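You operate a simulated robot arm through the tools that you are given. There is no shell and no other tool. Be economical: measure what you need, move in short steps, check, and stop when the job is done.

The job below is to be done with a simulated robot arm. You get a single attempt, and the scene is never put back.

TASK
The display says NO PROBE: fit the yellow probe, close the open latch, set 250 degrees and start.
Fine: the run starts last; leave the knobs, black valve and grey slide alone.

The check looks at the end state, three seconds after you hand in, the way a careful person would. Anything else that was tipped, shoved, dropped, spilled or broken makes it a failure.

THE ROBOT
A 7-joint arm with a two-finger parallel gripper on a trunk, on a base that drives. Base frame: it is fixed to the floor where the robot stands at the start and does not move with it; the origin is under the middle of the robot, x ahead of it, y to its left, z up. Lengths are in mm, angles in degrees, forces in N, time in s.
Its first joint turns from -166.0 to 166.0 degrees. Places, roughly: black knob on the flow gauge [1500, -200, 900]; black valve on the furnace [1500, -400, 900]; blue knob on the furnace [600, -200, 900]; grey slide on the furnace lid [600, -300, 1400]; left latch on the furnace [1300, -200, 1200]; red knob on the furnace [700, -100, 900]; right latch on the furnace [900, -100, 1200]. Payload 3.43 kg.
Tool frame: the origin (TCP) lies between the finger pads and is the grasp point; the fingertips stand 30 mm ahead of it; z points along the fingers, y is the line along which they close. Largest opening 94 mm; finger width 28, thickness 10; the body of the gripper, 50 by 96 mm, starts 55 mm behind the TCP.
Orientation is that of the tool frame in the base frame, as a unit quaternion [x, y, z, w]. With the fingers straight down and closing along the base's y, the tool's x points along the base's -x, its y along +y and its z along -z.

THE INTERFACE
- The arm moves only by the tool nudge_tool. Its argument "commands" is a list of rows, each an object of numbers (a shift or turn left out is 0, a gripper value left out holds the last): "tx", "ty", "tz": the shift along the base's x, y, z in mm; "wx", "wy", "wz": the turn, a rotation vector about the base's x, y, z in degrees. In form: [{"tx": .., "ty": .., "tz": .., "wx": .., "wy": .., "wz": ..}, ...]. A call has 1 to 10 rows; each row shifts and turns the commanded pose from where the row before left it. "fingers" is the closure in counts, from 0 (fully open) to 255 (shut), set as the call begins (left out, the last holds). A row lasts 0.2 s, in which the tool goes at most 50 mm and 8.6 degrees; a call with a longer step from one row to the next is refused whole, and so is a gripper value outside its range. Where a pose cannot be reached the arm comes as near as it can. A force on the tool above 90 N (or 10 N above the force at the start of the call, whichever is more), or a blocked arm, ends the call early, and 0.2 s more pass. The fingers move at their own pace (about 45 mm/s each) and stop on an object; they squeeze with about 36 N. The grip force told is the motor's: it shows also when the fingers shut on nothing. Time passes only in rows, and 0.2 s behind the last, so rows that do not move let the fingers close. It gives the time, the measured TCP pose, the force on the tool (base axes), the opening and the grip force at its end, in the units of the frame above (readings bear some noise), with the torque about the TCP (base axes, N m) and any sound that the robot's microphone picked up.
- Cameras (640 x 400 px; columns grow to the right, rows downward): "scene" is now at [490.8, 147, 1237.2]; the picture's right is [-0.67, -0.74, 0.00], its down [-0.04, 0.03, -1.00] and it looks along [0.74, -0.67, -0.05] (base axes); focal length 214 px, centre (320, 200). "wrist" rides on the gripper at [76, 14, -102] in the tool frame; the picture's right is [-0.18, 0.98, 0.00], its down [-0.75, -0.14, -0.64] and it looks along [-0.63, -0.12, 0.77] (tool axes); focal length 243 px, centre (320, 200). There is no depth. A picture from a camera that has moved, and an enlarged one, comes with that camera's place and axes in the base frame and with its lens. The place of the scene camera against the robot may be out by one fixed shift of up to 12 mm in any direction.
- grab_frame(camera): a new picture of that camera. No time passes.
- move_column(by): slides the trunk up (or, below 0, down) by that many mm; the arm and the scene camera ride with it, the base frame stays. It gives what a move gives, with no picture.
- base_move(legs): drives the robot by 1 to 6 legs, each [ahead, left, turn to the left] in mm, mm and degrees, along the robot's own axes; the way and the turn of a leg run together, so that a leg with both is an arc; at most 1500 mm and 180 degrees a leg. The arm and the cameras ride along, it lands a little off, and it stops where it bumps. It gives what a move gives.
- turn_head(pan, tilt): turns the head with the scene camera to pan (to the left, within 103 degrees either way) and tilt (down, from -29 to 69), counted from straight ahead of the robot. It gives what a move gives.
- close_up(camera, box): a new picture of the part [left, top, right, bottom] of that camera's present view, enlarged. No time passes.
- finish_job(): hands the job in; it is judged then, once.

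Work in short steps. Places have to be worked out from the pictures, the camera data and where the tool is seen: move nearer, look again, correct. Check each grasp and each placing, and mend what went wrong. You have 120 turns and 78 pictures in all, those below and enlarged ones among them. Open the gripper and draw the arm clear of the work before you hand the job in, unless the task says otherwise; then end with one line.

The tools are called after "Emit:" as name(argument=value, ...) on one line, values as JSON. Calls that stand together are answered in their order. nudge_tool: Moves the arm, as the interface text tells. Its arguments: {"type":"object","properties":{"commands":{"type":"array","items":{"type":"object","properties":{"tx":{"type":"number"},"ty":{"type":"number"},"tz":{"type":"number"},"wx":{"type":"number"},"wy":{"type":"number"},"wz":{"type":"number"}}}},"fingers":{"type":"number"}},"required":["commands"]} The other tools are called the same way: move_column (by) slides the trunk up or down; base_move (legs) drives the base; turn_head (pan, tilt) turns the head that bears the scene camera; grab_frame (camera) takes a picture; close_up (camera, box) takes an enlarged picture of a part of a camera's view; finish_job () hands the job in.

At the start:

```text
time_s: 0.0
position: [578.1, -34.9, 1316.6]
ee_rot: [0.0, 1.0, 0.0, 0.0]
contact_force: [0.6, 0.2, -0.1]
wrist_torque: [0.01, -0.02, -0.02]
grip_width: 93.8
gripper_force: 0.0
trunk travel left (down, up): [-275.0, 215.0]
robot x, y, heading: [-1.0, -2.7, 0.2]
head pan, tilt: [-42.4, 2.7]
```

scene: 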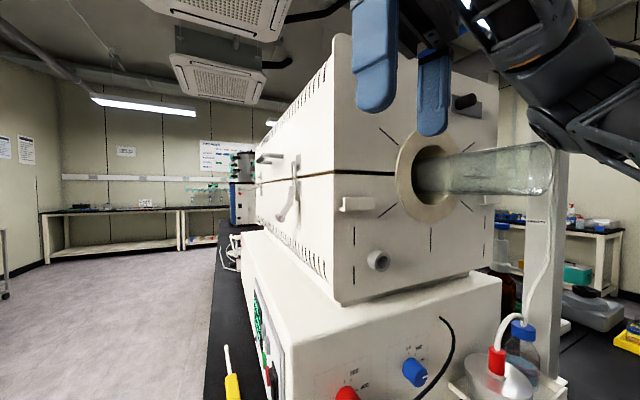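
wrist: 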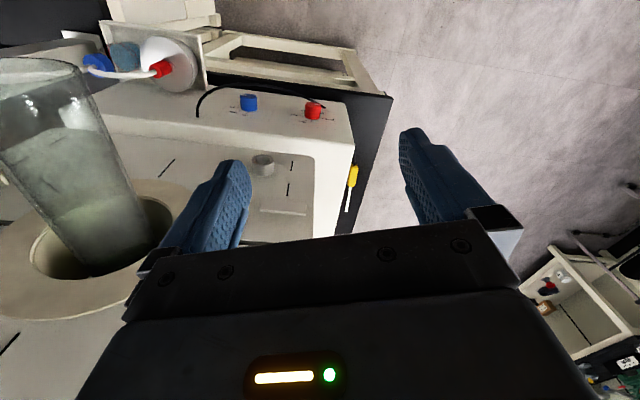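

The furnace's front seems to face +y, with its end and tube facing me and the yellow probe lying on the bench by the front. I take enlarged looks at the front and the probe first.

Emit:
close_up(camera="scene", box=[200, 120, 400, 400])

Emit:
close_up(camera="wrist", box=[160, 60, 400, 250])

```text
1.43 times, centred on (300, 260) of scene
camera zoom: at [490.8, 147.0, 1237.2], right [-0.67, -0.74, 0.0], down [-0.04, 0.03, -1.0], along [0.74, -0.67, -0.05], focal length 306 px, centre (349, 114)
```

zoom: 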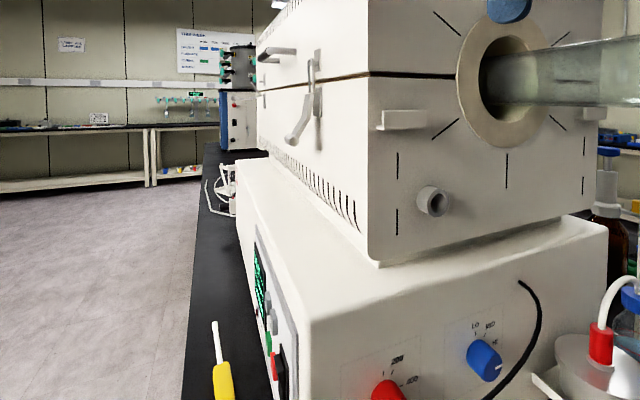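

```text
2.11 times, centred on (280, 155) of wrist
camera zoom: at [503.5, -20.7, 1420.1], right [0.18, 0.98, 0.0], down [0.75, -0.14, 0.64], along [0.63, -0.12, -0.77], focal length 511 px, centre (404, 295)
```

zoom: 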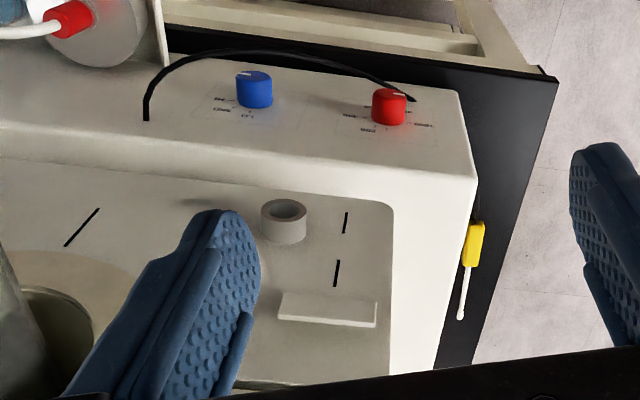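

By triangulation the end-face port is about (670,-135,1125), the probe lies on the bench from about (900,0,835) with its rod toward (1065,-36), and the furnace is turned about -14°. Before driving round to the front I look to the left for obstacles.

Emit:
turn_head(pan=50, tilt=25)

Emit:
grab_frame(camera="scene")

```text
time_s: 1.7
position: [578.4, -34.7, 1317.8]
ee_rot: [0.0, 1.0, 0.0, 0.001]
contact_force: [0.6, 0.3, -0.3]
wrist_torque: [0.03, 0.0, 0.01]
grip_width: 94.0
gripper_force: 0.1
trunk travel left (down, up): [-275.0, 215.0]
robot x, y, heading: [-1.2, -1.3, -0.2]
head pan, tilt: [50.0, 25.0]
```

```text
73 pictures are left
camera scene: at [482.9, 279.0, 1201.1], right [0.77, -0.64, 0.0], down [-0.27, -0.32, -0.91], along [0.58, 0.69, -0.42], focal length 214 px, centre (320, 200)
```

scene: 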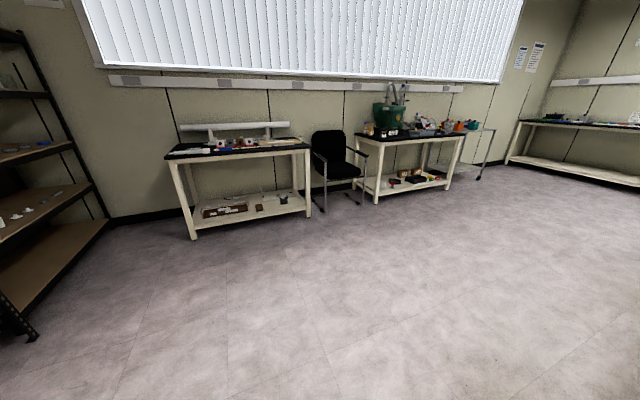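

Floor is free. I drive left, ahead past the furnace corner, then turn to face the front, staying well back.

Emit:
base_move(legs=[[0, 1000, 0], [1130, 0, 0], [0, 0, -104]])

Emit:
turn_head(pan=0, tilt=25)

Emit:
grab_frame(camera="scene")

```text
time_s: 16.6
position: [970.7, 444.6, 1317.0]
ee_rot: [0.784, 0.621, 0.0, 0.0]
contact_force: [0.0, -0.1, 0.0]
wrist_torque: [-0.01, -0.02, 0.01]
grip_width: 93.6
gripper_force: 0.1
trunk travel left (down, up): [-275.0, 215.0]
robot x, y, heading: [1134.7, 1004.5, -103.3]
head pan, tilt: [50.0, 25.0]
```

```text
time_s: 17.8
position: [970.0, 444.4, 1316.2]
ee_rot: [0.785, 0.62, -0.001, 0.0]
contact_force: [1.7, -0.2, -0.5]
wrist_torque: [-0.02, 0.01, -0.01]
grip_width: 93.8
gripper_force: 0.1
trunk travel left (down, up): [-275.0, 215.0]
robot x, y, heading: [1135.9, 1001.5, -103.1]
head pan, tilt: [0.0, 25.0]
```

```text
72 pictures are left
camera scene: at [1229.6, 443.7, 1201.1], right [-0.97, 0.23, 0.0], down [0.1, 0.41, -0.91], along [-0.21, -0.88, -0.42], focal length 214 px, centre (320, 200)
```

scene: 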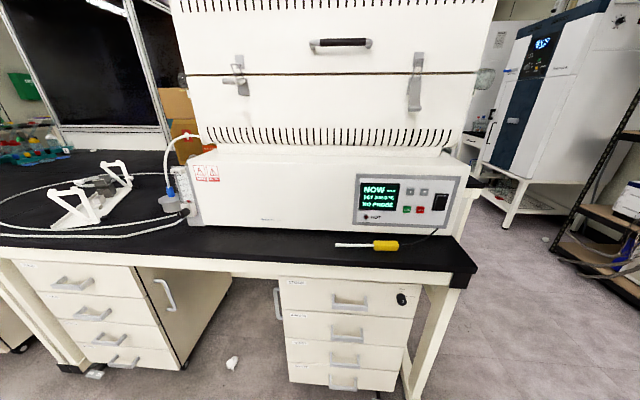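

Clear front view. I zoom on the panel and probe, and on the latches.

Emit:
close_up(camera="scene", box=[325, 160, 485, 260])

Emit:
close_up(camera="scene", box=[180, 20, 500, 160])

Emit:
close_up(camera="scene", box=[345, 170, 465, 230])

```text
4.00 times, centred on (405, 210) of scene
camera zoom: at [1229.6, 443.7, 1201.1], right [-0.97, 0.23, 0.0], down [0.1, 0.41, -0.91], along [-0.21, -0.88, -0.42], focal length 858 px, centre (-20, 160)
```

zoom: 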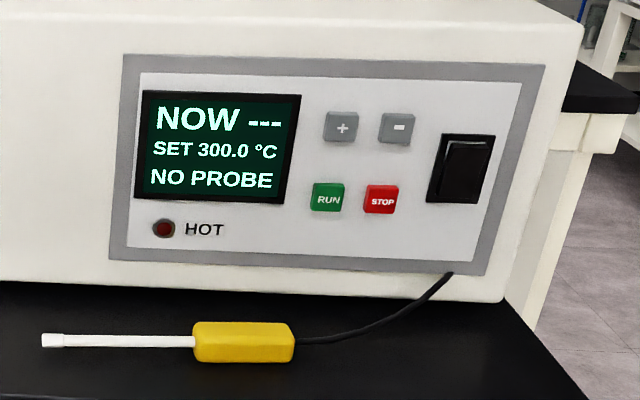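

```text
2.00 times, centred on (340, 90) of scene
camera zoom: at [1229.6, 443.7, 1201.1], right [-0.97, 0.23, 0.0], down [0.1, 0.41, -0.91], along [-0.21, -0.88, -0.42], focal length 429 px, centre (280, 420)
```

zoom: 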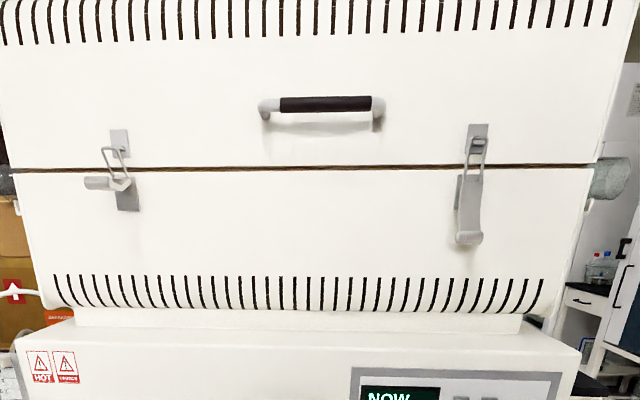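

```text
5.33 times, centred on (405, 200) of scene
camera zoom: at [1229.6, 443.7, 1201.1], right [-0.97, 0.23, 0.0], down [0.1, 0.41, -0.91], along [-0.21, -0.88, -0.42], focal length 1144 px, centre (-133, 200)
```

zoom: 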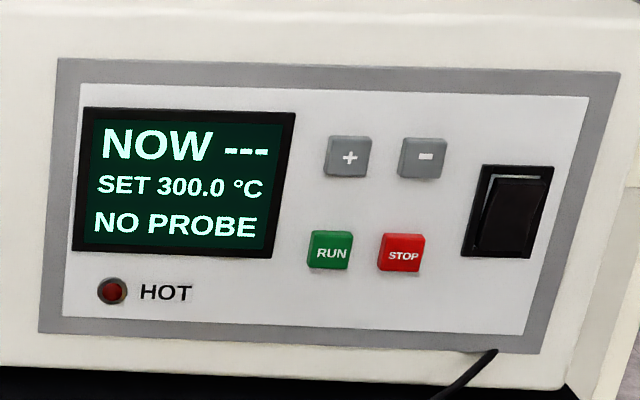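

The left latch's lever sticks out (open), SET is 300, the probe lies with its rod to +x, and perspective puts the furnace's yaw at about -18°. I move closer to a spot from which both probe and port are reachable.

Emit:
base_move(legs=[[300, -224, -4.8]])

Emit:
nudge_tool(commands=[{"wz": 8.2}, {"wz": 8.2}, {"wz": 8.2}, {"wz": 8.2}, {"wz": 8.2}, {"wz": 8.2}, {"wz": 8.2}, {"wz": 8.2}, {"wz": 8.2}, {"wz": 8.2}])

Emit:
turn_head(pan=0, tilt=45)

Emit:
grab_frame(camera="scene")

Emit:
grab_frame(camera="wrist")

```text
time_s: 20.1
position: [623.1, 237.2, 1317.5]
ee_rot: [0.811, 0.585, 0.0, 0.0]
contact_force: [0.0, 0.3, 0.0]
wrist_torque: [-0.02, 0.01, 0.01]
grip_width: 94.0
gripper_force: 0.0
trunk travel left (down, up): [-275.0, 215.0]
robot x, y, heading: [837.3, 773.2, -108.4]
head pan, tilt: [0.0, 25.0]
```

```text
time_s: 22.4
position: [623.8, 235.8, 1318.7]
ee_rot: [0.228, 0.974, 0.0, 0.0]
contact_force: [-1.2, 0.5, -0.4]
wrist_torque: [-0.02, 0.01, 0.02]
grip_width: 93.9
gripper_force: 0.1
trunk travel left (down, up): [-275.0, 215.0]
robot x, y, heading: [838.8, 777.1, -108.5]
head pan, tilt: [0.0, 25.0]
```

```text
time_s: 23.2
position: [623.4, 236.3, 1317.7]
ee_rot: [0.229, 0.973, 0.0, 0.0]
contact_force: [0.7, 0.1, 0.4]
wrist_torque: [-0.03, -0.01, 0.0]
grip_width: 94.1
gripper_force: 0.0
trunk travel left (down, up): [-275.0, 215.0]
robot x, y, heading: [839.8, 771.0, -108.5]
head pan, tilt: [0.0, 45.0]
```

```text
68 pictures are left
camera scene: at [885.2, 222.3, 1170.6], right [-0.95, 0.32, 0.0], down [0.22, 0.67, -0.71], along [-0.22, -0.67, -0.71], focal length 214 px, centre (320, 200)
```

scene: 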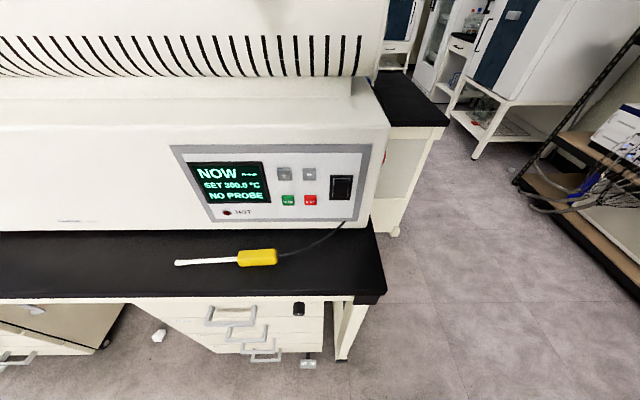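

```text
67 pictures are left
camera wrist: at [562.4, 283.0, 1420.6], right [0.6, 0.8, 0.0], down [0.61, -0.46, 0.64], along [0.51, -0.39, -0.77], focal length 243 px, centre (320, 200)
```

wrist: 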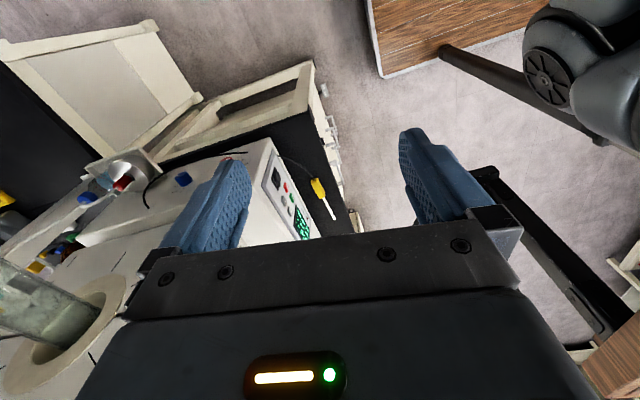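

The handle triangulates to about (930,-10,805), ~75 mm clear of the box front. I carry the gripper over at height, then look again from nearer.

Emit:
nudge_tool(commands=[{"tx": 38, "ty": -18, "wz": 2}, {"tx": 38, "ty": -18, "wz": 2}, {"tx": 38, "ty": -18, "wz": 2}, {"tx": 38, "ty": -18, "wz": 2}, {"tx": 38, "ty": -18, "wz": 2}, {"tx": 38, "ty": -18, "wz": 2}, {"tx": 38, "ty": -18, "wz": 2}, {"tx": 38, "ty": -18}])

Emit:
nudge_tool(commands=[{"tz": -45}, {"tz": -45}, {"tz": -45}, {"tz": -45}, {"tz": -45}, {"tz": -45}])

Emit:
grab_frame(camera="wrist")

Emit:
grab_frame(camera="scene")

```text
time_s: 25.0
position: [927.1, 90.8, 1317.1]
ee_rot: [0.109, 0.994, 0.0, 0.0]
contact_force: [-0.6, -0.3, -0.7]
wrist_torque: [-0.02, -0.01, -0.02]
grip_width: 93.9
gripper_force: 0.1
trunk travel left (down, up): [-275.0, 215.0]
robot x, y, heading: [842.6, 771.0, -108.4]
head pan, tilt: [0.0, 45.0]
```

```text
time_s: 26.4
position: [927.2, 93.1, 1047.4]
ee_rot: [0.109, 0.994, -0.001, 0.0]
contact_force: [-1.4, -0.2, 0.4]
wrist_torque: [0.0, 0.0, -0.04]
grip_width: 94.3
gripper_force: 0.0
trunk travel left (down, up): [-275.0, 215.0]
robot x, y, heading: [839.1, 774.1, -108.6]
head pan, tilt: [0.0, 45.0]
```

```text
66 pictures are left
camera wrist: at [856.2, 123.2, 1150.4], right [0.39, 0.92, 0.0], down [0.7, -0.3, 0.64], along [0.59, -0.25, -0.77], focal length 243 px, centre (320, 200)
```

wrist: 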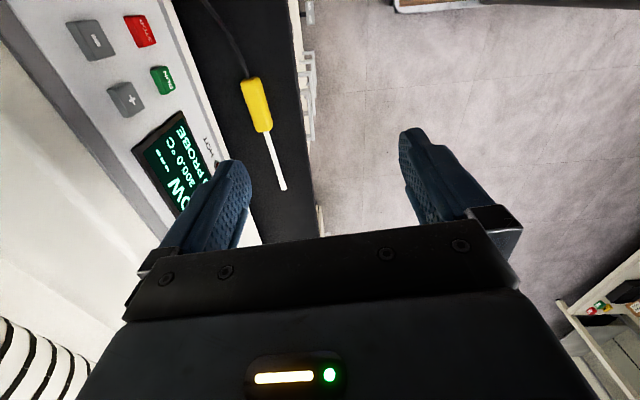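

```text
65 pictures are left
camera scene: at [885.4, 222.5, 1170.7], right [-0.95, 0.32, 0.0], down [0.22, 0.67, -0.71], along [-0.22, -0.67, -0.71], focal length 214 px, centre (320, 200)
```

scene: 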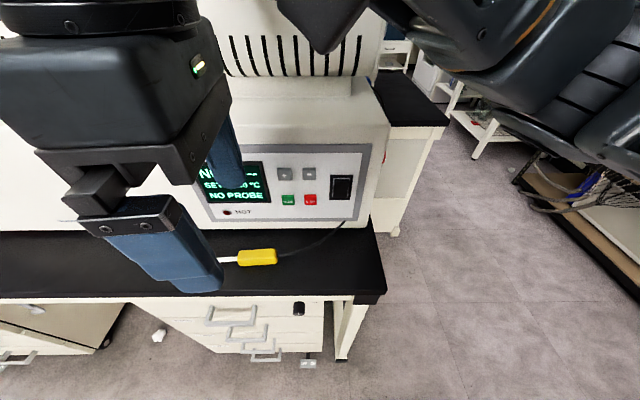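

From here the handle centre is about (930,-4), axis about -14°, matching the tool's yaw. I shift over it and descend partway with fingers open.

Emit:
nudge_tool(commands=[{"ty": -32, "tz": -20}, {"ty": -32, "tz": -30}, {"ty": -32, "tz": -30}, {"tz": -30, "wz": -1}, {"tz": -30}, {"tz": -20}])

Emit:
grab_frame(camera="wrist")

Emit:
grab_frame(camera="scene")

```text
time_s: 27.8
position: [928.0, -1.7, 888.0]
ee_rot: [0.117, 0.993, 0.0, 0.0]
contact_force: [10.7, 31.6, 17.7]
wrist_torque: [-2.03, 0.92, -0.35]
grip_width: 75.1
gripper_force: 0.2
trunk travel left (down, up): [-275.0, 215.0]
robot x, y, heading: [842.8, 774.8, -108.6]
head pan, tilt: [0.0, 45.0]
```

```text
64 pictures are left
camera wrist: at [858.5, 28.8, 991.2], right [0.41, 0.91, 0.0], down [0.7, -0.31, 0.64], along [0.59, -0.26, -0.77], focal length 243 px, centre (320, 200)
```

wrist: 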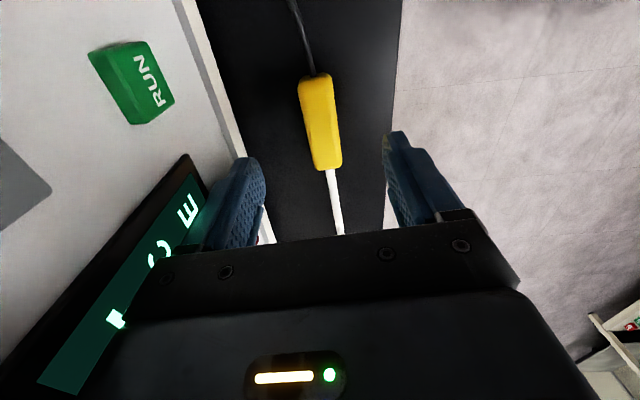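

```text
63 pictures are left
camera scene: at [885.6, 223.6, 1171.2], right [-0.95, 0.32, 0.0], down [0.22, 0.67, -0.71], along [-0.22, -0.67, -0.71], focal length 214 px, centre (320, 200)
```

scene: 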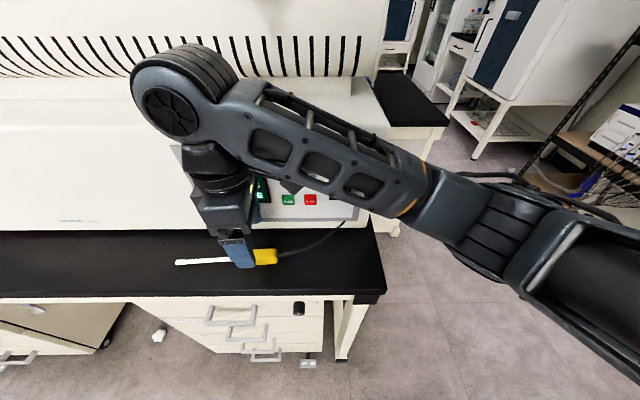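

The inner finger pressed the panel face (31 N in y; fingers pushed to 75 mm): the box is nearer than judged. I back off outward and up, narrow the fingers and tilt the tool 20° so the body leans away from the box.

Emit:
nudge_tool(commands=[{"tx": 6, "ty": 25}, {"tx": 4, "ty": 15, "tz": 30}, {"tz": 30}])

Emit:
nudge_tool(commands=[{"wx": -6.5, "wy": 1.6}, {"wx": -6.5, "wy": 1.6}, {"wx": -6.5, "wy": 1.6}, {}], fingers=105)

Emit:
close_up(camera="scene", box=[160, 130, 400, 280])

Emit:
grab_frame(camera="wrist")

```text
time_s: 28.6
position: [936.0, 37.5, 946.9]
ee_rot: [0.117, 0.993, 0.0, 0.0]
contact_force: [-1.5, 0.0, 0.6]
wrist_torque: [-0.03, 0.0, 0.0]
grip_width: 94.0
gripper_force: 0.0
trunk travel left (down, up): [-275.0, 215.0]
robot x, y, heading: [845.5, 774.3, -108.3]
head pan, tilt: [0.0, 45.0]
```

```text
time_s: 29.6
position: [938.3, 35.3, 946.9]
ee_rot: [0.115, 0.978, -0.174, -0.021]
contact_force: [-0.3, -0.3, 0.4]
wrist_torque: [0.03, -0.01, -0.01]
grip_width: 55.4
gripper_force: 0.0
trunk travel left (down, up): [-275.0, 215.0]
robot x, y, heading: [839.9, 774.4, -108.4]
head pan, tilt: [0.0, 45.0]
```

```text
2.67 times, centred on (280, 205) of scene
camera zoom: at [885.3, 222.3, 1170.5], right [-0.95, 0.32, 0.0], down [0.22, 0.67, -0.71], along [-0.22, -0.67, -0.71], focal length 572 px, centre (427, 187)
```

zoom: 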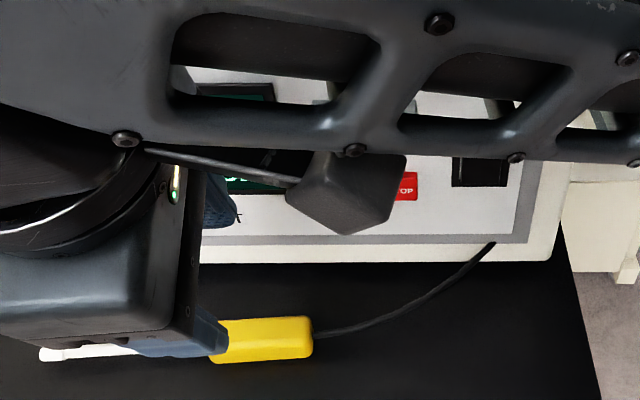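

```text
61 pictures are left
camera wrist: at [875.7, 100.9, 1039.0], right [0.39, 0.85, -0.34], down [0.75, -0.09, 0.65], along [0.52, -0.51, -0.68], focal length 243 px, centre (320, 200)
```

wrist: 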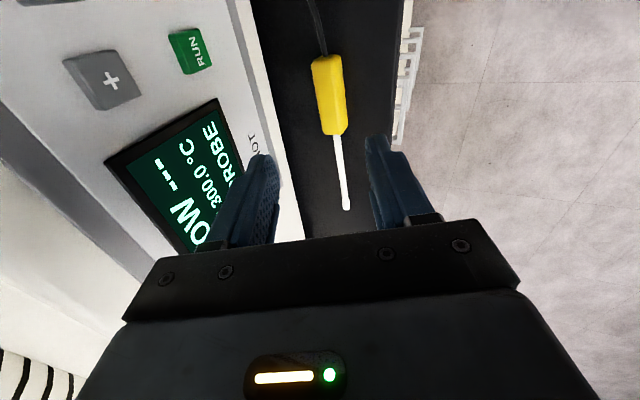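

Readings put the handle centre at about (922,1,812) with the panel ~49 mm behind it. I reduce tilt to 12°, narrow the fingers to ~40 mm, and come above the handle.

Emit:
nudge_tool(commands=[{"wx": 7.8, "wy": -1.9, "tx": -5, "ty": -10}, {"tx": -5, "ty": -10, "tz": -30}, {"tx": -3, "ty": -5, "tz": -30}, {"tz": -15}, {}], fingers=144)

Emit:
grab_frame(camera="wrist")

```text
time_s: 30.8
position: [924.0, 11.8, 871.5]
ee_rot: [0.117, 0.988, -0.104, -0.013]
contact_force: [-0.6, 0.4, -0.1]
wrist_torque: [0.0, 0.01, -0.01]
grip_width: 41.1
gripper_force: 0.1
trunk travel left (down, up): [-275.0, 215.0]
robot x, y, heading: [841.0, 773.3, -108.4]
head pan, tilt: [0.0, 45.0]
```

```text
60 pictures are left
camera wrist: at [859.7, 62.8, 969.8], right [0.4, 0.89, -0.21], down [0.73, -0.18, 0.66], along [0.55, -0.41, -0.73], focal length 243 px, centre (320, 200)
```

wrist: 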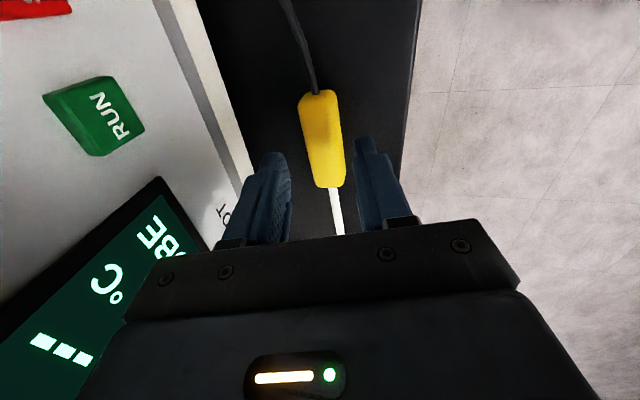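

Handle sits centred between the fingertips' path. I descend along the tool axis in small steps.

Emit:
nudge_tool(commands=[{"tx": -0.6, "ty": -2.6, "tz": -12.5}, {"tx": -0.6, "ty": -2.6, "tz": -12.5}, {"tx": -0.3, "ty": -1.2, "tz": -6}, {}])

Emit:
close_up(camera="wrist", box=[230, 60, 430, 240])

```text
time_s: 31.8
position: [924.5, 5.3, 839.9]
ee_rot: [0.117, 0.988, -0.105, -0.013]
contact_force: [-0.5, -1.2, 0.5]
wrist_torque: [0.01, -0.01, 0.02]
grip_width: 41.1
gripper_force: 0.1
trunk travel left (down, up): [-275.0, 215.0]
robot x, y, heading: [842.5, 773.4, -108.5]
head pan, tilt: [0.0, 45.0]
```

```text
2.22 times, centred on (330, 150) of wrist
camera zoom: at [858.6, 56.9, 938.8], right [0.4, 0.89, -0.21], down [0.73, -0.18, 0.66], along [0.55, -0.42, -0.73], focal length 539 px, centre (298, 311)
```

zoom: 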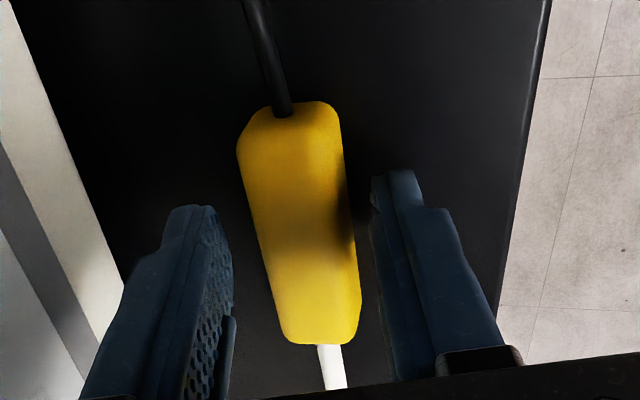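

No contact yet; fingertips flank the middle of the handle. Another few millimetres down.

Emit:
nudge_tool(commands=[{"tx": -0.2, "ty": -0.8, "tz": -4}, {}])

Emit:
nudge_tool(commands=[{"tx": -0.2, "ty": -0.6, "tz": -3}, {}])

```text
time_s: 32.4
position: [922.4, 4.4, 836.0]
ee_rot: [0.117, 0.988, -0.103, -0.012]
contact_force: [0.5, -0.8, -0.3]
wrist_torque: [-0.02, 0.01, 0.0]
grip_width: 40.6
gripper_force: 0.1
trunk travel left (down, up): [-275.0, 215.0]
robot x, y, heading: [842.7, 775.8, -108.6]
head pan, tilt: [0.0, 45.0]
```

```text
time_s: 33.0
position: [922.5, 4.2, 836.4]
ee_rot: [0.116, 0.988, -0.105, -0.013]
contact_force: [1.4, 7.6, 29.6]
wrist_torque: [0.98, -0.19, 0.01]
grip_width: 41.4
gripper_force: 0.3
trunk travel left (down, up): [-275.0, 215.0]
robot x, y, heading: [837.6, 774.0, -108.5]
head pan, tilt: [0.0, 45.0]
```

Bench touched at TCP z≈836. I come up 2 mm and close.

Emit:
nudge_tool(commands=[{"tz": 4}, {}, {}], fingers=255)

Emit:
nudge_tool(commands=[{"tz": 8}, {"ty": 4, "tz": 15}, {"ty": 6, "tz": 20}, {}])

Emit:
grab_frame(camera="wrist")

```text
time_s: 33.8
position: [922.0, 3.7, 838.0]
ee_rot: [0.117, 0.988, -0.104, -0.013]
contact_force: [0.5, -0.4, -1.1]
wrist_torque: [-0.02, -0.01, 0.02]
grip_width: 22.8
gripper_force: 35.9
trunk travel left (down, up): [-275.0, 215.0]
robot x, y, heading: [837.2, 776.9, -108.8]
head pan, tilt: [0.0, 45.0]
```

```text
time_s: 34.8
position: [922.2, 14.6, 880.7]
ee_rot: [0.116, 0.988, -0.103, -0.013]
contact_force: [-1.2, 0.0, -0.5]
wrist_torque: [0.07, 0.02, 0.0]
grip_width: 22.8
gripper_force: 35.8
trunk travel left (down, up): [-275.0, 215.0]
robot x, y, heading: [837.7, 774.7, -108.5]
head pan, tilt: [0.0, 45.0]
```

```text
58 pictures are left
camera wrist: at [858.0, 65.7, 979.0], right [0.4, 0.89, -0.21], down [0.73, -0.18, 0.66], along [0.55, -0.41, -0.73], focal length 243 px, centre (320, 200)
```

wrist: 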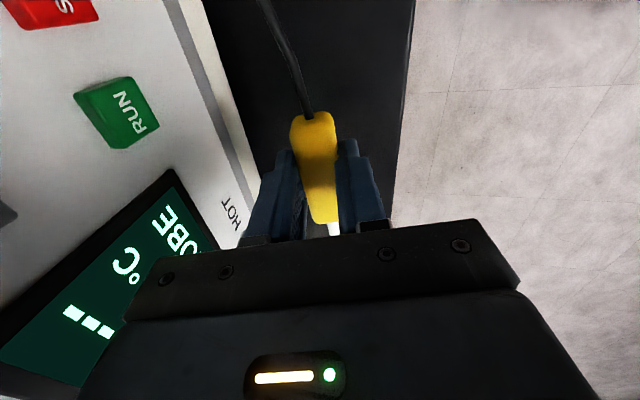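

Held at 22.8 mm width. I carry it outward and up, rod clear of the box.

Emit:
nudge_tool(commands=[{"ty": 30, "tz": 20}, {"ty": 30, "tz": 30}, {"ty": 25, "tz": 40}, {"tx": -10, "tz": 45}, {"tx": -15, "tz": 45}, {"tx": -30, "tz": 35}, {"tx": -40, "tz": 25}, {"tx": -45}, {"tx": -45}, {"tx": -45}])

Emit:
nudge_tool(commands=[{"tx": -48, "wz": -1}, {"tx": -48, "wz": -1}, {"tx": -48, "wz": -1}, {"tx": -48, "wz": -1}, {"tx": -30}, {"tx": -10}])

Emit:
turn_head(pan=-35, tilt=15)

Emit:
grab_frame(camera="scene")

Emit:
grab_frame(camera="wrist")

```text
time_s: 37.0
position: [693.3, 100.2, 1122.9]
ee_rot: [0.117, 0.988, -0.104, -0.014]
contact_force: [0.7, -0.3, 0.1]
wrist_torque: [-0.01, 0.06, 0.02]
grip_width: 22.9
gripper_force: 36.1
trunk travel left (down, up): [-275.0, 215.0]
robot x, y, heading: [837.3, 768.2, -108.6]
head pan, tilt: [0.0, 45.0]
```

```text
time_s: 38.4
position: [459.5, 99.4, 1120.1]
ee_rot: [0.151, 0.983, -0.103, -0.017]
contact_force: [1.0, -0.8, -1.0]
wrist_torque: [0.01, 0.0, 0.01]
grip_width: 22.8
gripper_force: 36.0
trunk travel left (down, up): [-275.0, 215.0]
robot x, y, heading: [841.0, 774.7, -108.7]
head pan, tilt: [0.0, 45.0]
```

```text
time_s: 39.4
position: [460.3, 98.8, 1121.3]
ee_rot: [0.152, 0.983, -0.103, -0.017]
contact_force: [0.7, 0.4, -0.8]
wrist_torque: [0.02, 0.02, -0.04]
grip_width: 22.9
gripper_force: 35.3
trunk travel left (down, up): [-275.0, 215.0]
robot x, y, heading: [838.3, 772.5, -108.6]
head pan, tilt: [-35.0, 15.0]
```

```text
57 pictures are left
camera scene: at [836.0, 243.8, 1217.2], right [-0.6, 0.8, 0.0], down [0.21, 0.15, -0.97], along [-0.78, -0.58, -0.26], focal length 214 px, centre (320, 200)
```

scene: 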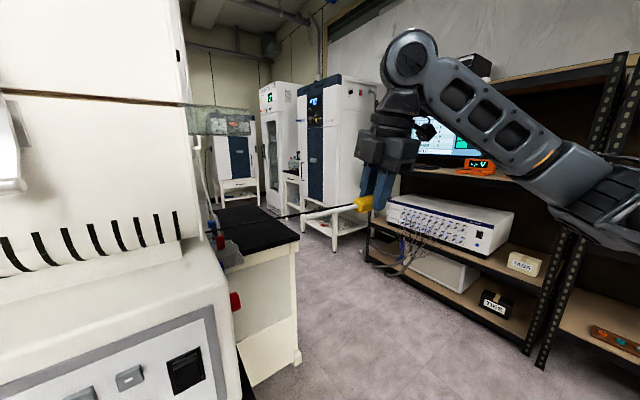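

```text
56 pictures are left
camera wrist: at [398.8, 155.2, 1219.1], right [0.46, 0.86, -0.21], down [0.72, -0.23, 0.66], along [0.52, -0.45, -0.73], focal length 243 px, centre (320, 200)
```

wrist: 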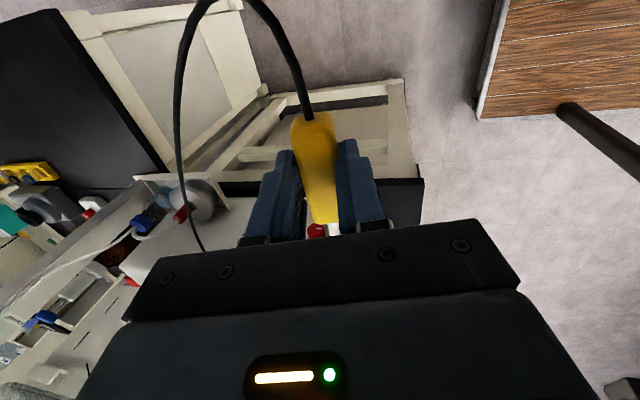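

The cable runs to the controller's end face and reaches; but I can't see the port from here. I shift the robot sideways toward -x in two halves, moving the tool back +x between, so the probe stays near and the head camera gets a view of the end face.

Emit:
nudge_tool(commands=[{"tx": 45, "ty": 10}, {"tx": 45, "ty": 5}, {"tx": 45}, {"tx": 45}, {"tx": 10}])

Emit:
base_move(legs=[[70, -182, 0]])

Emit:
nudge_tool(commands=[{"tx": 45}, {"tx": 45}, {"tx": 45}, {"tx": 45}])

Emit:
base_move(legs=[[65, -182, 0]])

Emit:
turn_head(pan=40, tilt=15)

Emit:
grab_frame(camera="scene")

```text
time_s: 40.6
position: [650.3, 113.1, 1121.2]
ee_rot: [0.152, 0.983, -0.104, -0.017]
contact_force: [-0.4, 1.1, 0.1]
wrist_torque: [0.03, 0.02, 0.0]
grip_width: 22.8
gripper_force: 35.6
trunk travel left (down, up): [-275.0, 215.0]
robot x, y, heading: [837.6, 772.9, -108.5]
head pan, tilt: [-35.0, 15.0]
```

```text
time_s: 42.2
position: [457.8, 104.6, 1120.0]
ee_rot: [0.15, 0.983, -0.104, -0.017]
contact_force: [0.1, -0.8, -0.5]
wrist_torque: [0.02, 0.02, 0.0]
grip_width: 22.8
gripper_force: 36.0
trunk travel left (down, up): [-275.0, 215.0]
robot x, y, heading: [642.4, 764.3, -108.4]
head pan, tilt: [-35.0, 15.0]
```

```text
time_s: 43.2
position: [635.9, 100.9, 1121.2]
ee_rot: [0.15, 0.983, -0.103, -0.016]
contact_force: [-0.7, -0.3, 0.0]
wrist_torque: [-0.01, -0.01, 0.01]
grip_width: 22.9
gripper_force: 36.0
trunk travel left (down, up): [-275.0, 215.0]
robot x, y, heading: [647.2, 766.3, -108.3]
head pan, tilt: [-35.0, 15.0]
```

```text
time_s: 44.7
position: [443.1, 97.4, 1121.9]
ee_rot: [0.152, 0.983, -0.103, -0.016]
contact_force: [0.0, 0.3, -0.6]
wrist_torque: [0.05, 0.04, 0.0]
grip_width: 22.9
gripper_force: 35.3
trunk travel left (down, up): [-275.0, 215.0]
robot x, y, heading: [452.8, 762.3, -108.9]
head pan, tilt: [-35.0, 15.0]
```

```text
time_s: 46.2
position: [441.8, 97.6, 1121.9]
ee_rot: [0.152, 0.983, -0.103, -0.018]
contact_force: [0.4, -0.1, -0.7]
wrist_torque: [0.0, -0.02, -0.02]
grip_width: 22.6
gripper_force: 36.0
trunk travel left (down, up): [-275.0, 215.0]
robot x, y, heading: [455.3, 759.4, -108.6]
head pan, tilt: [40.0, 15.0]
```

```text
55 pictures are left
camera scene: at [557.7, 199.7, 1217.3], right [-0.93, -0.36, 0.0], down [-0.09, 0.24, -0.97], along [0.35, -0.9, -0.26], focal length 214 px, centre (320, 200)
```

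scene: 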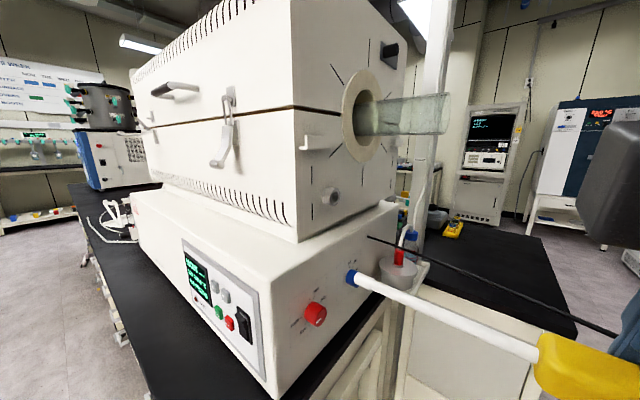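

Good view of the port. I zoom in on it.

Emit:
close_up(camera="scene", box=[270, 120, 420, 220])

Emit:
turn_head(pan=45, tilt=25)

```text
4.00 times, centred on (345, 170) of scene
camera zoom: at [557.7, 199.7, 1217.3], right [-0.93, -0.36, 0.0], down [-0.09, 0.24, -0.97], along [0.35, -0.9, -0.26], focal length 858 px, centre (220, 320)
```

zoom: 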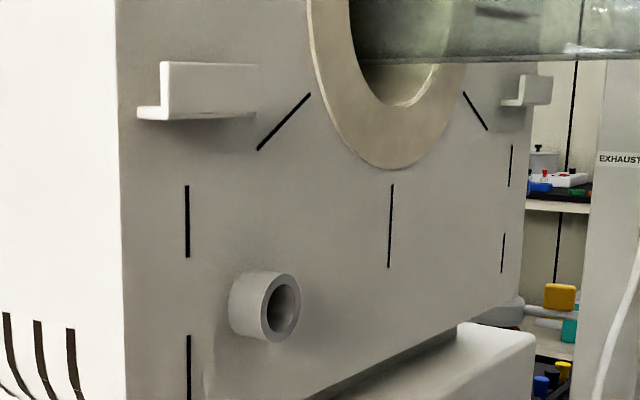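

```text
time_s: 46.9
position: [442.5, 97.5, 1121.9]
ee_rot: [0.152, 0.983, -0.104, -0.017]
contact_force: [0.5, -0.5, -0.5]
wrist_torque: [-0.01, 0.02, 0.02]
grip_width: 22.8
gripper_force: 36.4
trunk travel left (down, up): [-275.0, 215.0]
robot x, y, heading: [451.6, 761.2, -108.8]
head pan, tilt: [45.0, 25.0]
```

Port mouth comes out near (660,-131,1127), bore ≈21 mm. I bring the probe up to a pre-insertion place about 50 mm short of it.

Emit:
nudge_tool(commands=[{"tz": 29, "ty": -10}, {"tx": 5, "ty": -35}, {"tx": 5, "ty": -40}, {"tx": 5, "ty": -40}, {"tx": 5, "ty": -40}, {}])

Emit:
grab_frame(camera="scene")

Emit:
grab_frame(camera="wrist")

```text
time_s: 48.3
position: [461.6, -70.4, 1149.4]
ee_rot: [0.15, 0.983, -0.104, -0.016]
contact_force: [0.1, -0.1, -1.1]
wrist_torque: [0.0, 0.01, 0.0]
grip_width: 23.0
gripper_force: 35.7
trunk travel left (down, up): [-275.0, 215.0]
robot x, y, heading: [448.6, 758.7, -108.4]
head pan, tilt: [45.0, 25.0]
```

```text
53 pictures are left
camera scene: at [564.6, 204.2, 1201.1], right [-0.9, -0.45, 0.0], down [-0.19, 0.38, -0.91], along [0.4, -0.81, -0.42], focal length 214 px, centre (320, 200)
```

scene: 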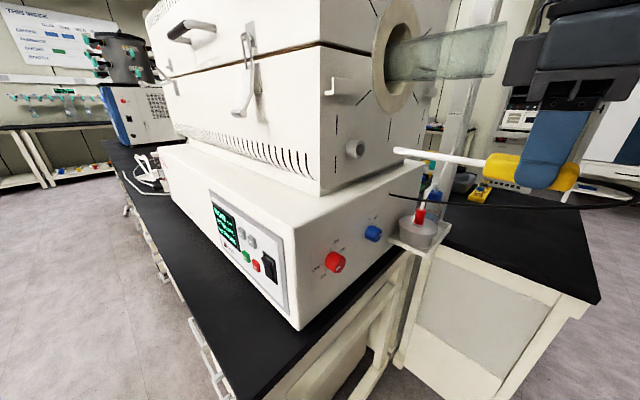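

```text
52 pictures are left
camera wrist: at [401.4, -13.6, 1247.5], right [0.47, 0.86, -0.21], down [0.72, -0.23, 0.66], along [0.52, -0.45, -0.73], focal length 243 px, centre (320, 200)
```

wrist: 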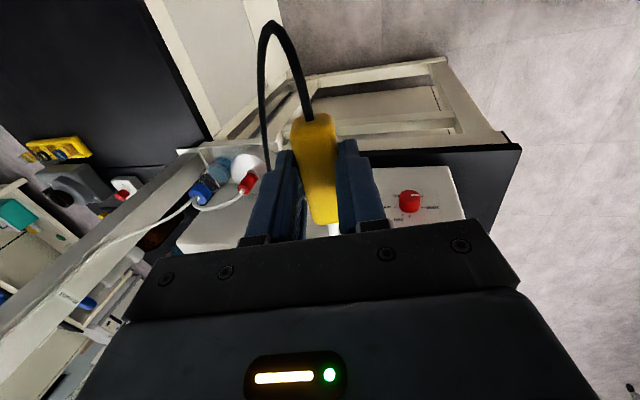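

I zoom on rod and port to measure the alignment.

Emit:
close_up(camera="scene", box=[310, 100, 590, 230])

```text
2.29 times, centred on (450, 165) of scene
camera zoom: at [564.6, 204.2, 1201.1], right [-0.9, -0.45, 0.0], down [-0.19, 0.38, -0.91], along [0.4, -0.81, -0.42], focal length 490 px, centre (23, 280)
```

zoom: 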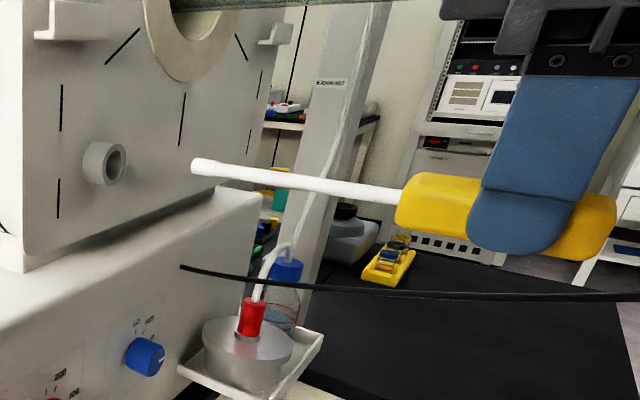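

Comparing the finger, rod tip and port in the same view, the rod runs roughly 5 mm high and ~5 mm too far inward at the port. I correct and advance 40 mm toward the mouth.

Emit:
nudge_tool(commands=[{"ty": 5, "tz": -4.5}, {"tx": 13, "ty": -4}, {"tx": 13, "ty": -4}, {"tx": 12, "ty": -4}, {}])

Emit:
close_up(camera="scene", box=[330, 120, 450, 195])

```text
time_s: 49.5
position: [501.2, -76.2, 1146.4]
ee_rot: [0.152, 0.983, -0.103, -0.017]
contact_force: [-0.6, -0.8, -1.0]
wrist_torque: [0.02, 0.01, 0.0]
grip_width: 23.0
gripper_force: 35.8
trunk travel left (down, up): [-275.0, 215.0]
robot x, y, heading: [449.1, 763.8, -108.5]
head pan, tilt: [45.0, 25.0]
```

```text
5.33 times, centred on (390, 158) of scene
camera zoom: at [564.6, 204.2, 1201.1], right [-0.9, -0.45, 0.0], down [-0.19, 0.38, -0.91], along [0.4, -0.81, -0.42], focal length 1144 px, centre (-53, 427)
```

zoom: 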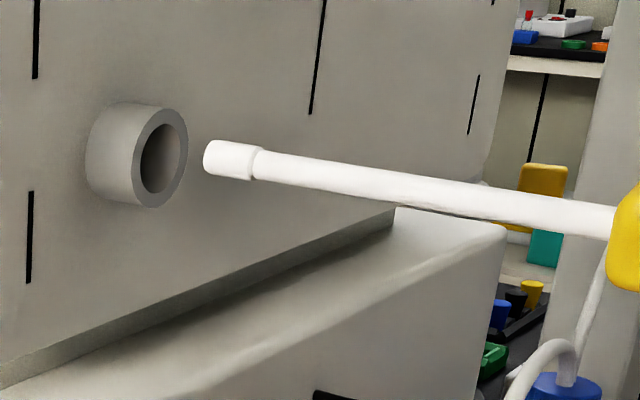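

The axes are parallel; the rod line passes about 3 mm high of the bore centre. I lower 3 mm and advance so the tip just enters the mouth.

Emit:
nudge_tool(commands=[{"tz": -3}, {"tx": 9.5, "ty": -3}, {"tx": 9.5, "ty": -3}, {}])

Emit:
close_up(camera="scene", box=[330, 120, 450, 195])

```text
time_s: 50.5
position: [519.5, -80.6, 1142.4]
ee_rot: [0.152, 0.983, -0.103, -0.017]
contact_force: [-0.1, 0.1, -0.7]
wrist_torque: [0.0, 0.0, -0.03]
grip_width: 22.8
gripper_force: 36.3
trunk travel left (down, up): [-275.0, 215.0]
robot x, y, heading: [450.6, 761.2, -108.4]
head pan, tilt: [45.0, 25.0]
```

```text
5.33 times, centred on (390, 158) of scene
camera zoom: at [564.6, 204.2, 1201.1], right [-0.9, -0.45, 0.0], down [-0.19, 0.38, -0.91], along [0.4, -0.81, -0.42], focal length 1144 px, centre (-53, 427)
```

zoom: 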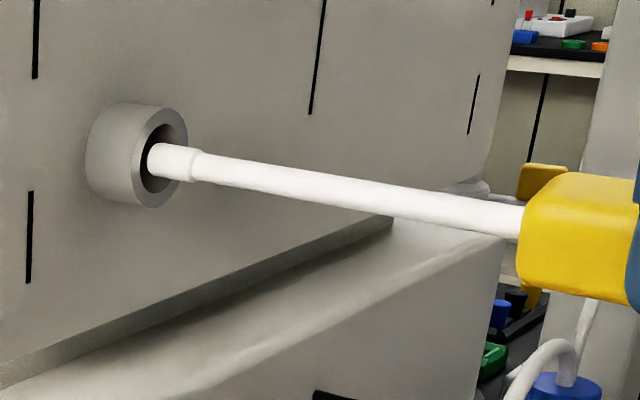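

Vertically centred now. I advance another 6 mm and look whether the near rim hides the tip without touching.

Emit:
nudge_tool(commands=[{"tx": 5.7, "ty": -1.8}, {}])

Emit:
close_up(camera="scene", box=[335, 130, 383, 160])

```text
time_s: 51.1
position: [525.9, -82.9, 1142.5]
ee_rot: [0.152, 0.983, -0.102, -0.017]
contact_force: [0.0, -0.5, -0.4]
wrist_torque: [-0.02, -0.01, 0.03]
grip_width: 22.8
gripper_force: 35.6
trunk travel left (down, up): [-275.0, 215.0]
robot x, y, heading: [449.8, 761.5, -108.6]
head pan, tilt: [45.0, 25.0]
```

```text
13.33 times, centred on (359, 145) of scene
camera zoom: at [564.6, 204.1, 1201.1], right [-0.9, -0.45, 0.0], down [-0.19, 0.38, -0.91], along [0.4, -0.81, -0.42], focal length 2860 px, centre (-200, 933)
```

zoom: 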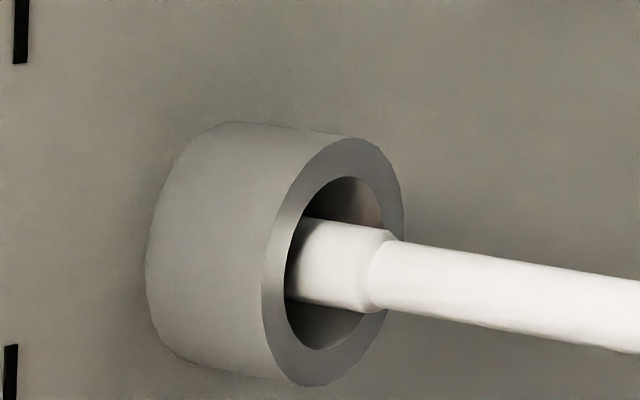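

The tip is inside the bore, well centred. I push on along the axis in steps, watching force.

Emit:
nudge_tool(commands=[{"tx": 5.7, "ty": -1.85}, {"tx": 5.7, "ty": -1.85}, {"tx": 5.7, "ty": -1.85}, {"tx": 5.7, "ty": -1.85}, {}])

Emit:
close_up(camera="scene", box=[335, 120, 431, 180])

```text
time_s: 52.3
position: [548.0, -91.1, 1141.4]
ee_rot: [0.152, 0.983, -0.103, -0.016]
contact_force: [-0.4, 0.2, -0.3]
wrist_torque: [0.02, 0.03, 0.02]
grip_width: 22.9
gripper_force: 36.4
trunk travel left (down, up): [-275.0, 215.0]
robot x, y, heading: [450.4, 764.7, -108.6]
head pan, tilt: [45.0, 25.0]
```

```text
6.67 times, centred on (383, 150) of scene
camera zoom: at [564.6, 204.2, 1201.1], right [-0.9, -0.45, 0.0], down [-0.19, 0.38, -0.91], along [0.4, -0.81, -0.42], focal length 1430 px, centre (-100, 533)
```

zoom: 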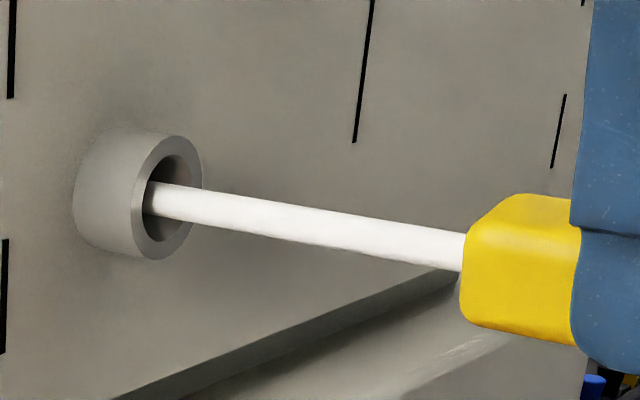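

Free of contact and still centred. Continue.

Emit:
nudge_tool(commands=[{"tx": 7.6, "ty": -2.45}, {"tx": 7.6, "ty": -2.45}, {"tx": 7.6, "ty": -2.45}, {"tx": 7.6, "ty": -2.45}, {"tx": 7.6, "ty": -2.45}, {}])

Emit:
grab_frame(camera="scene")

```text
time_s: 53.7
position: [585.4, -102.9, 1142.5]
ee_rot: [0.152, 0.983, -0.104, -0.017]
contact_force: [-0.2, -0.6, -0.4]
wrist_torque: [0.01, 0.01, 0.0]
grip_width: 22.8
gripper_force: 36.0
trunk travel left (down, up): [-275.0, 215.0]
robot x, y, heading: [451.2, 762.5, -108.6]
head pan, tilt: [45.0, 25.0]
```

```text
46 pictures are left
camera scene: at [564.6, 204.2, 1201.1], right [-0.9, -0.45, 0.0], down [-0.19, 0.38, -0.91], along [0.4, -0.81, -0.42], focal length 214 px, centre (320, 200)
```

scene: 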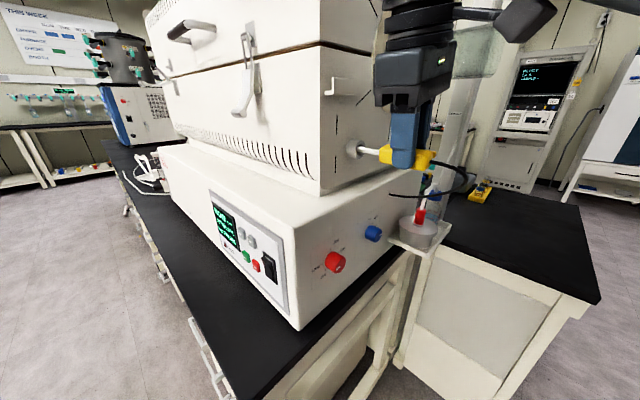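

Emit:
close_up(camera="scene", box=[310, 50, 470, 190])

```text
2.86 times, centred on (390, 120) of scene
camera zoom: at [564.6, 204.2, 1201.1], right [-0.9, -0.45, 0.0], down [-0.19, 0.38, -0.91], along [0.4, -0.81, -0.42], focal length 613 px, centre (120, 429)
```

zoom: 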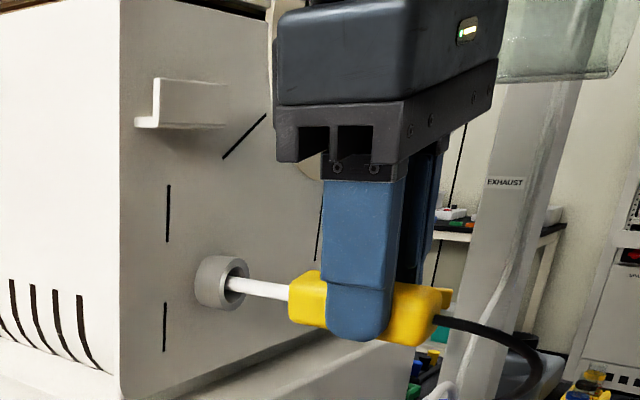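

The ledge above protrudes less than the port, so the gripper clears it. ~34 mm of rod remains; I go on, slower at the end.

Emit:
nudge_tool(commands=[{"tx": 7.6, "ty": -2.45}, {"tx": 7.6, "ty": -2.45}, {"tx": 7.6, "ty": -2.45}, {}])

Emit:
close_up(camera="scene", box=[310, 50, 470, 190])

```text
time_s: 54.7
position: [610.6, -109.4, 1142.3]
ee_rot: [0.151, 0.983, -0.103, -0.017]
contact_force: [-0.3, -0.2, -1.2]
wrist_torque: [0.03, 0.01, 0.01]
grip_width: 23.0
gripper_force: 35.8
trunk travel left (down, up): [-275.0, 215.0]
robot x, y, heading: [454.1, 762.8, -108.7]
head pan, tilt: [45.0, 25.0]
```

```text
2.86 times, centred on (390, 120) of scene
camera zoom: at [564.6, 204.2, 1201.1], right [-0.9, -0.45, 0.0], down [-0.19, 0.38, -0.91], along [0.4, -0.81, -0.42], focal length 613 px, centre (120, 429)
```

zoom: 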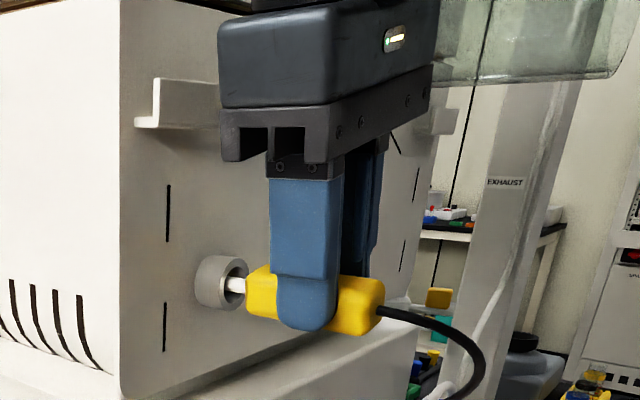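

About 10 mm left. I step slowly until contact.

Emit:
nudge_tool(commands=[{"tx": 3.8, "ty": -1.2}, {"tx": 2.8, "ty": -0.9}, {}])

Emit:
nudge_tool(commands=[{"tx": 2.4, "ty": -0.8}, {}])

Emit:
close_up(camera="scene", box=[340, 90, 436, 180])

```text
time_s: 55.5
position: [617.1, -111.5, 1143.2]
ee_rot: [0.152, 0.983, -0.103, -0.017]
contact_force: [0.1, -0.5, 0.3]
wrist_torque: [0.02, -0.01, 0.0]
grip_width: 22.9
gripper_force: 36.4
trunk travel left (down, up): [-275.0, 215.0]
robot x, y, heading: [453.3, 762.2, -108.5]
head pan, tilt: [45.0, 25.0]
```

```text
time_s: 56.1
position: [617.9, -113.7, 1143.3]
ee_rot: [0.152, 0.983, -0.103, -0.017]
contact_force: [-0.2, -1.1, -0.9]
wrist_torque: [-0.01, 0.01, -0.02]
grip_width: 22.9
gripper_force: 35.7
trunk travel left (down, up): [-275.0, 215.0]
robot x, y, heading: [454.5, 759.5, -108.7]
head pan, tilt: [45.0, 25.0]
```

```text
4.44 times, centred on (388, 135) of scene
camera zoom: at [564.6, 204.1, 1201.0], right [-0.9, -0.45, 0.0], down [-0.19, 0.38, -0.91], along [0.4, -0.81, -0.42], focal length 953 px, centre (18, 489)
```

zoom: 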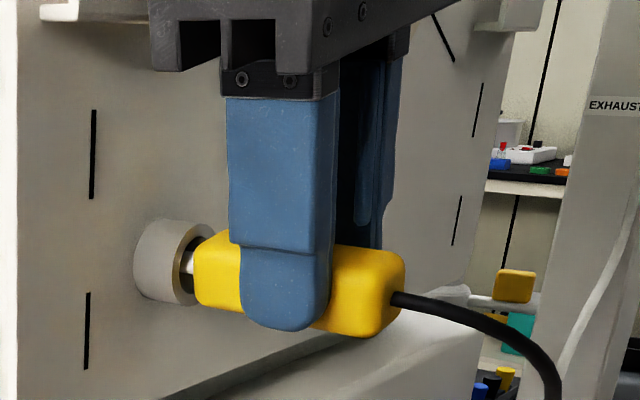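

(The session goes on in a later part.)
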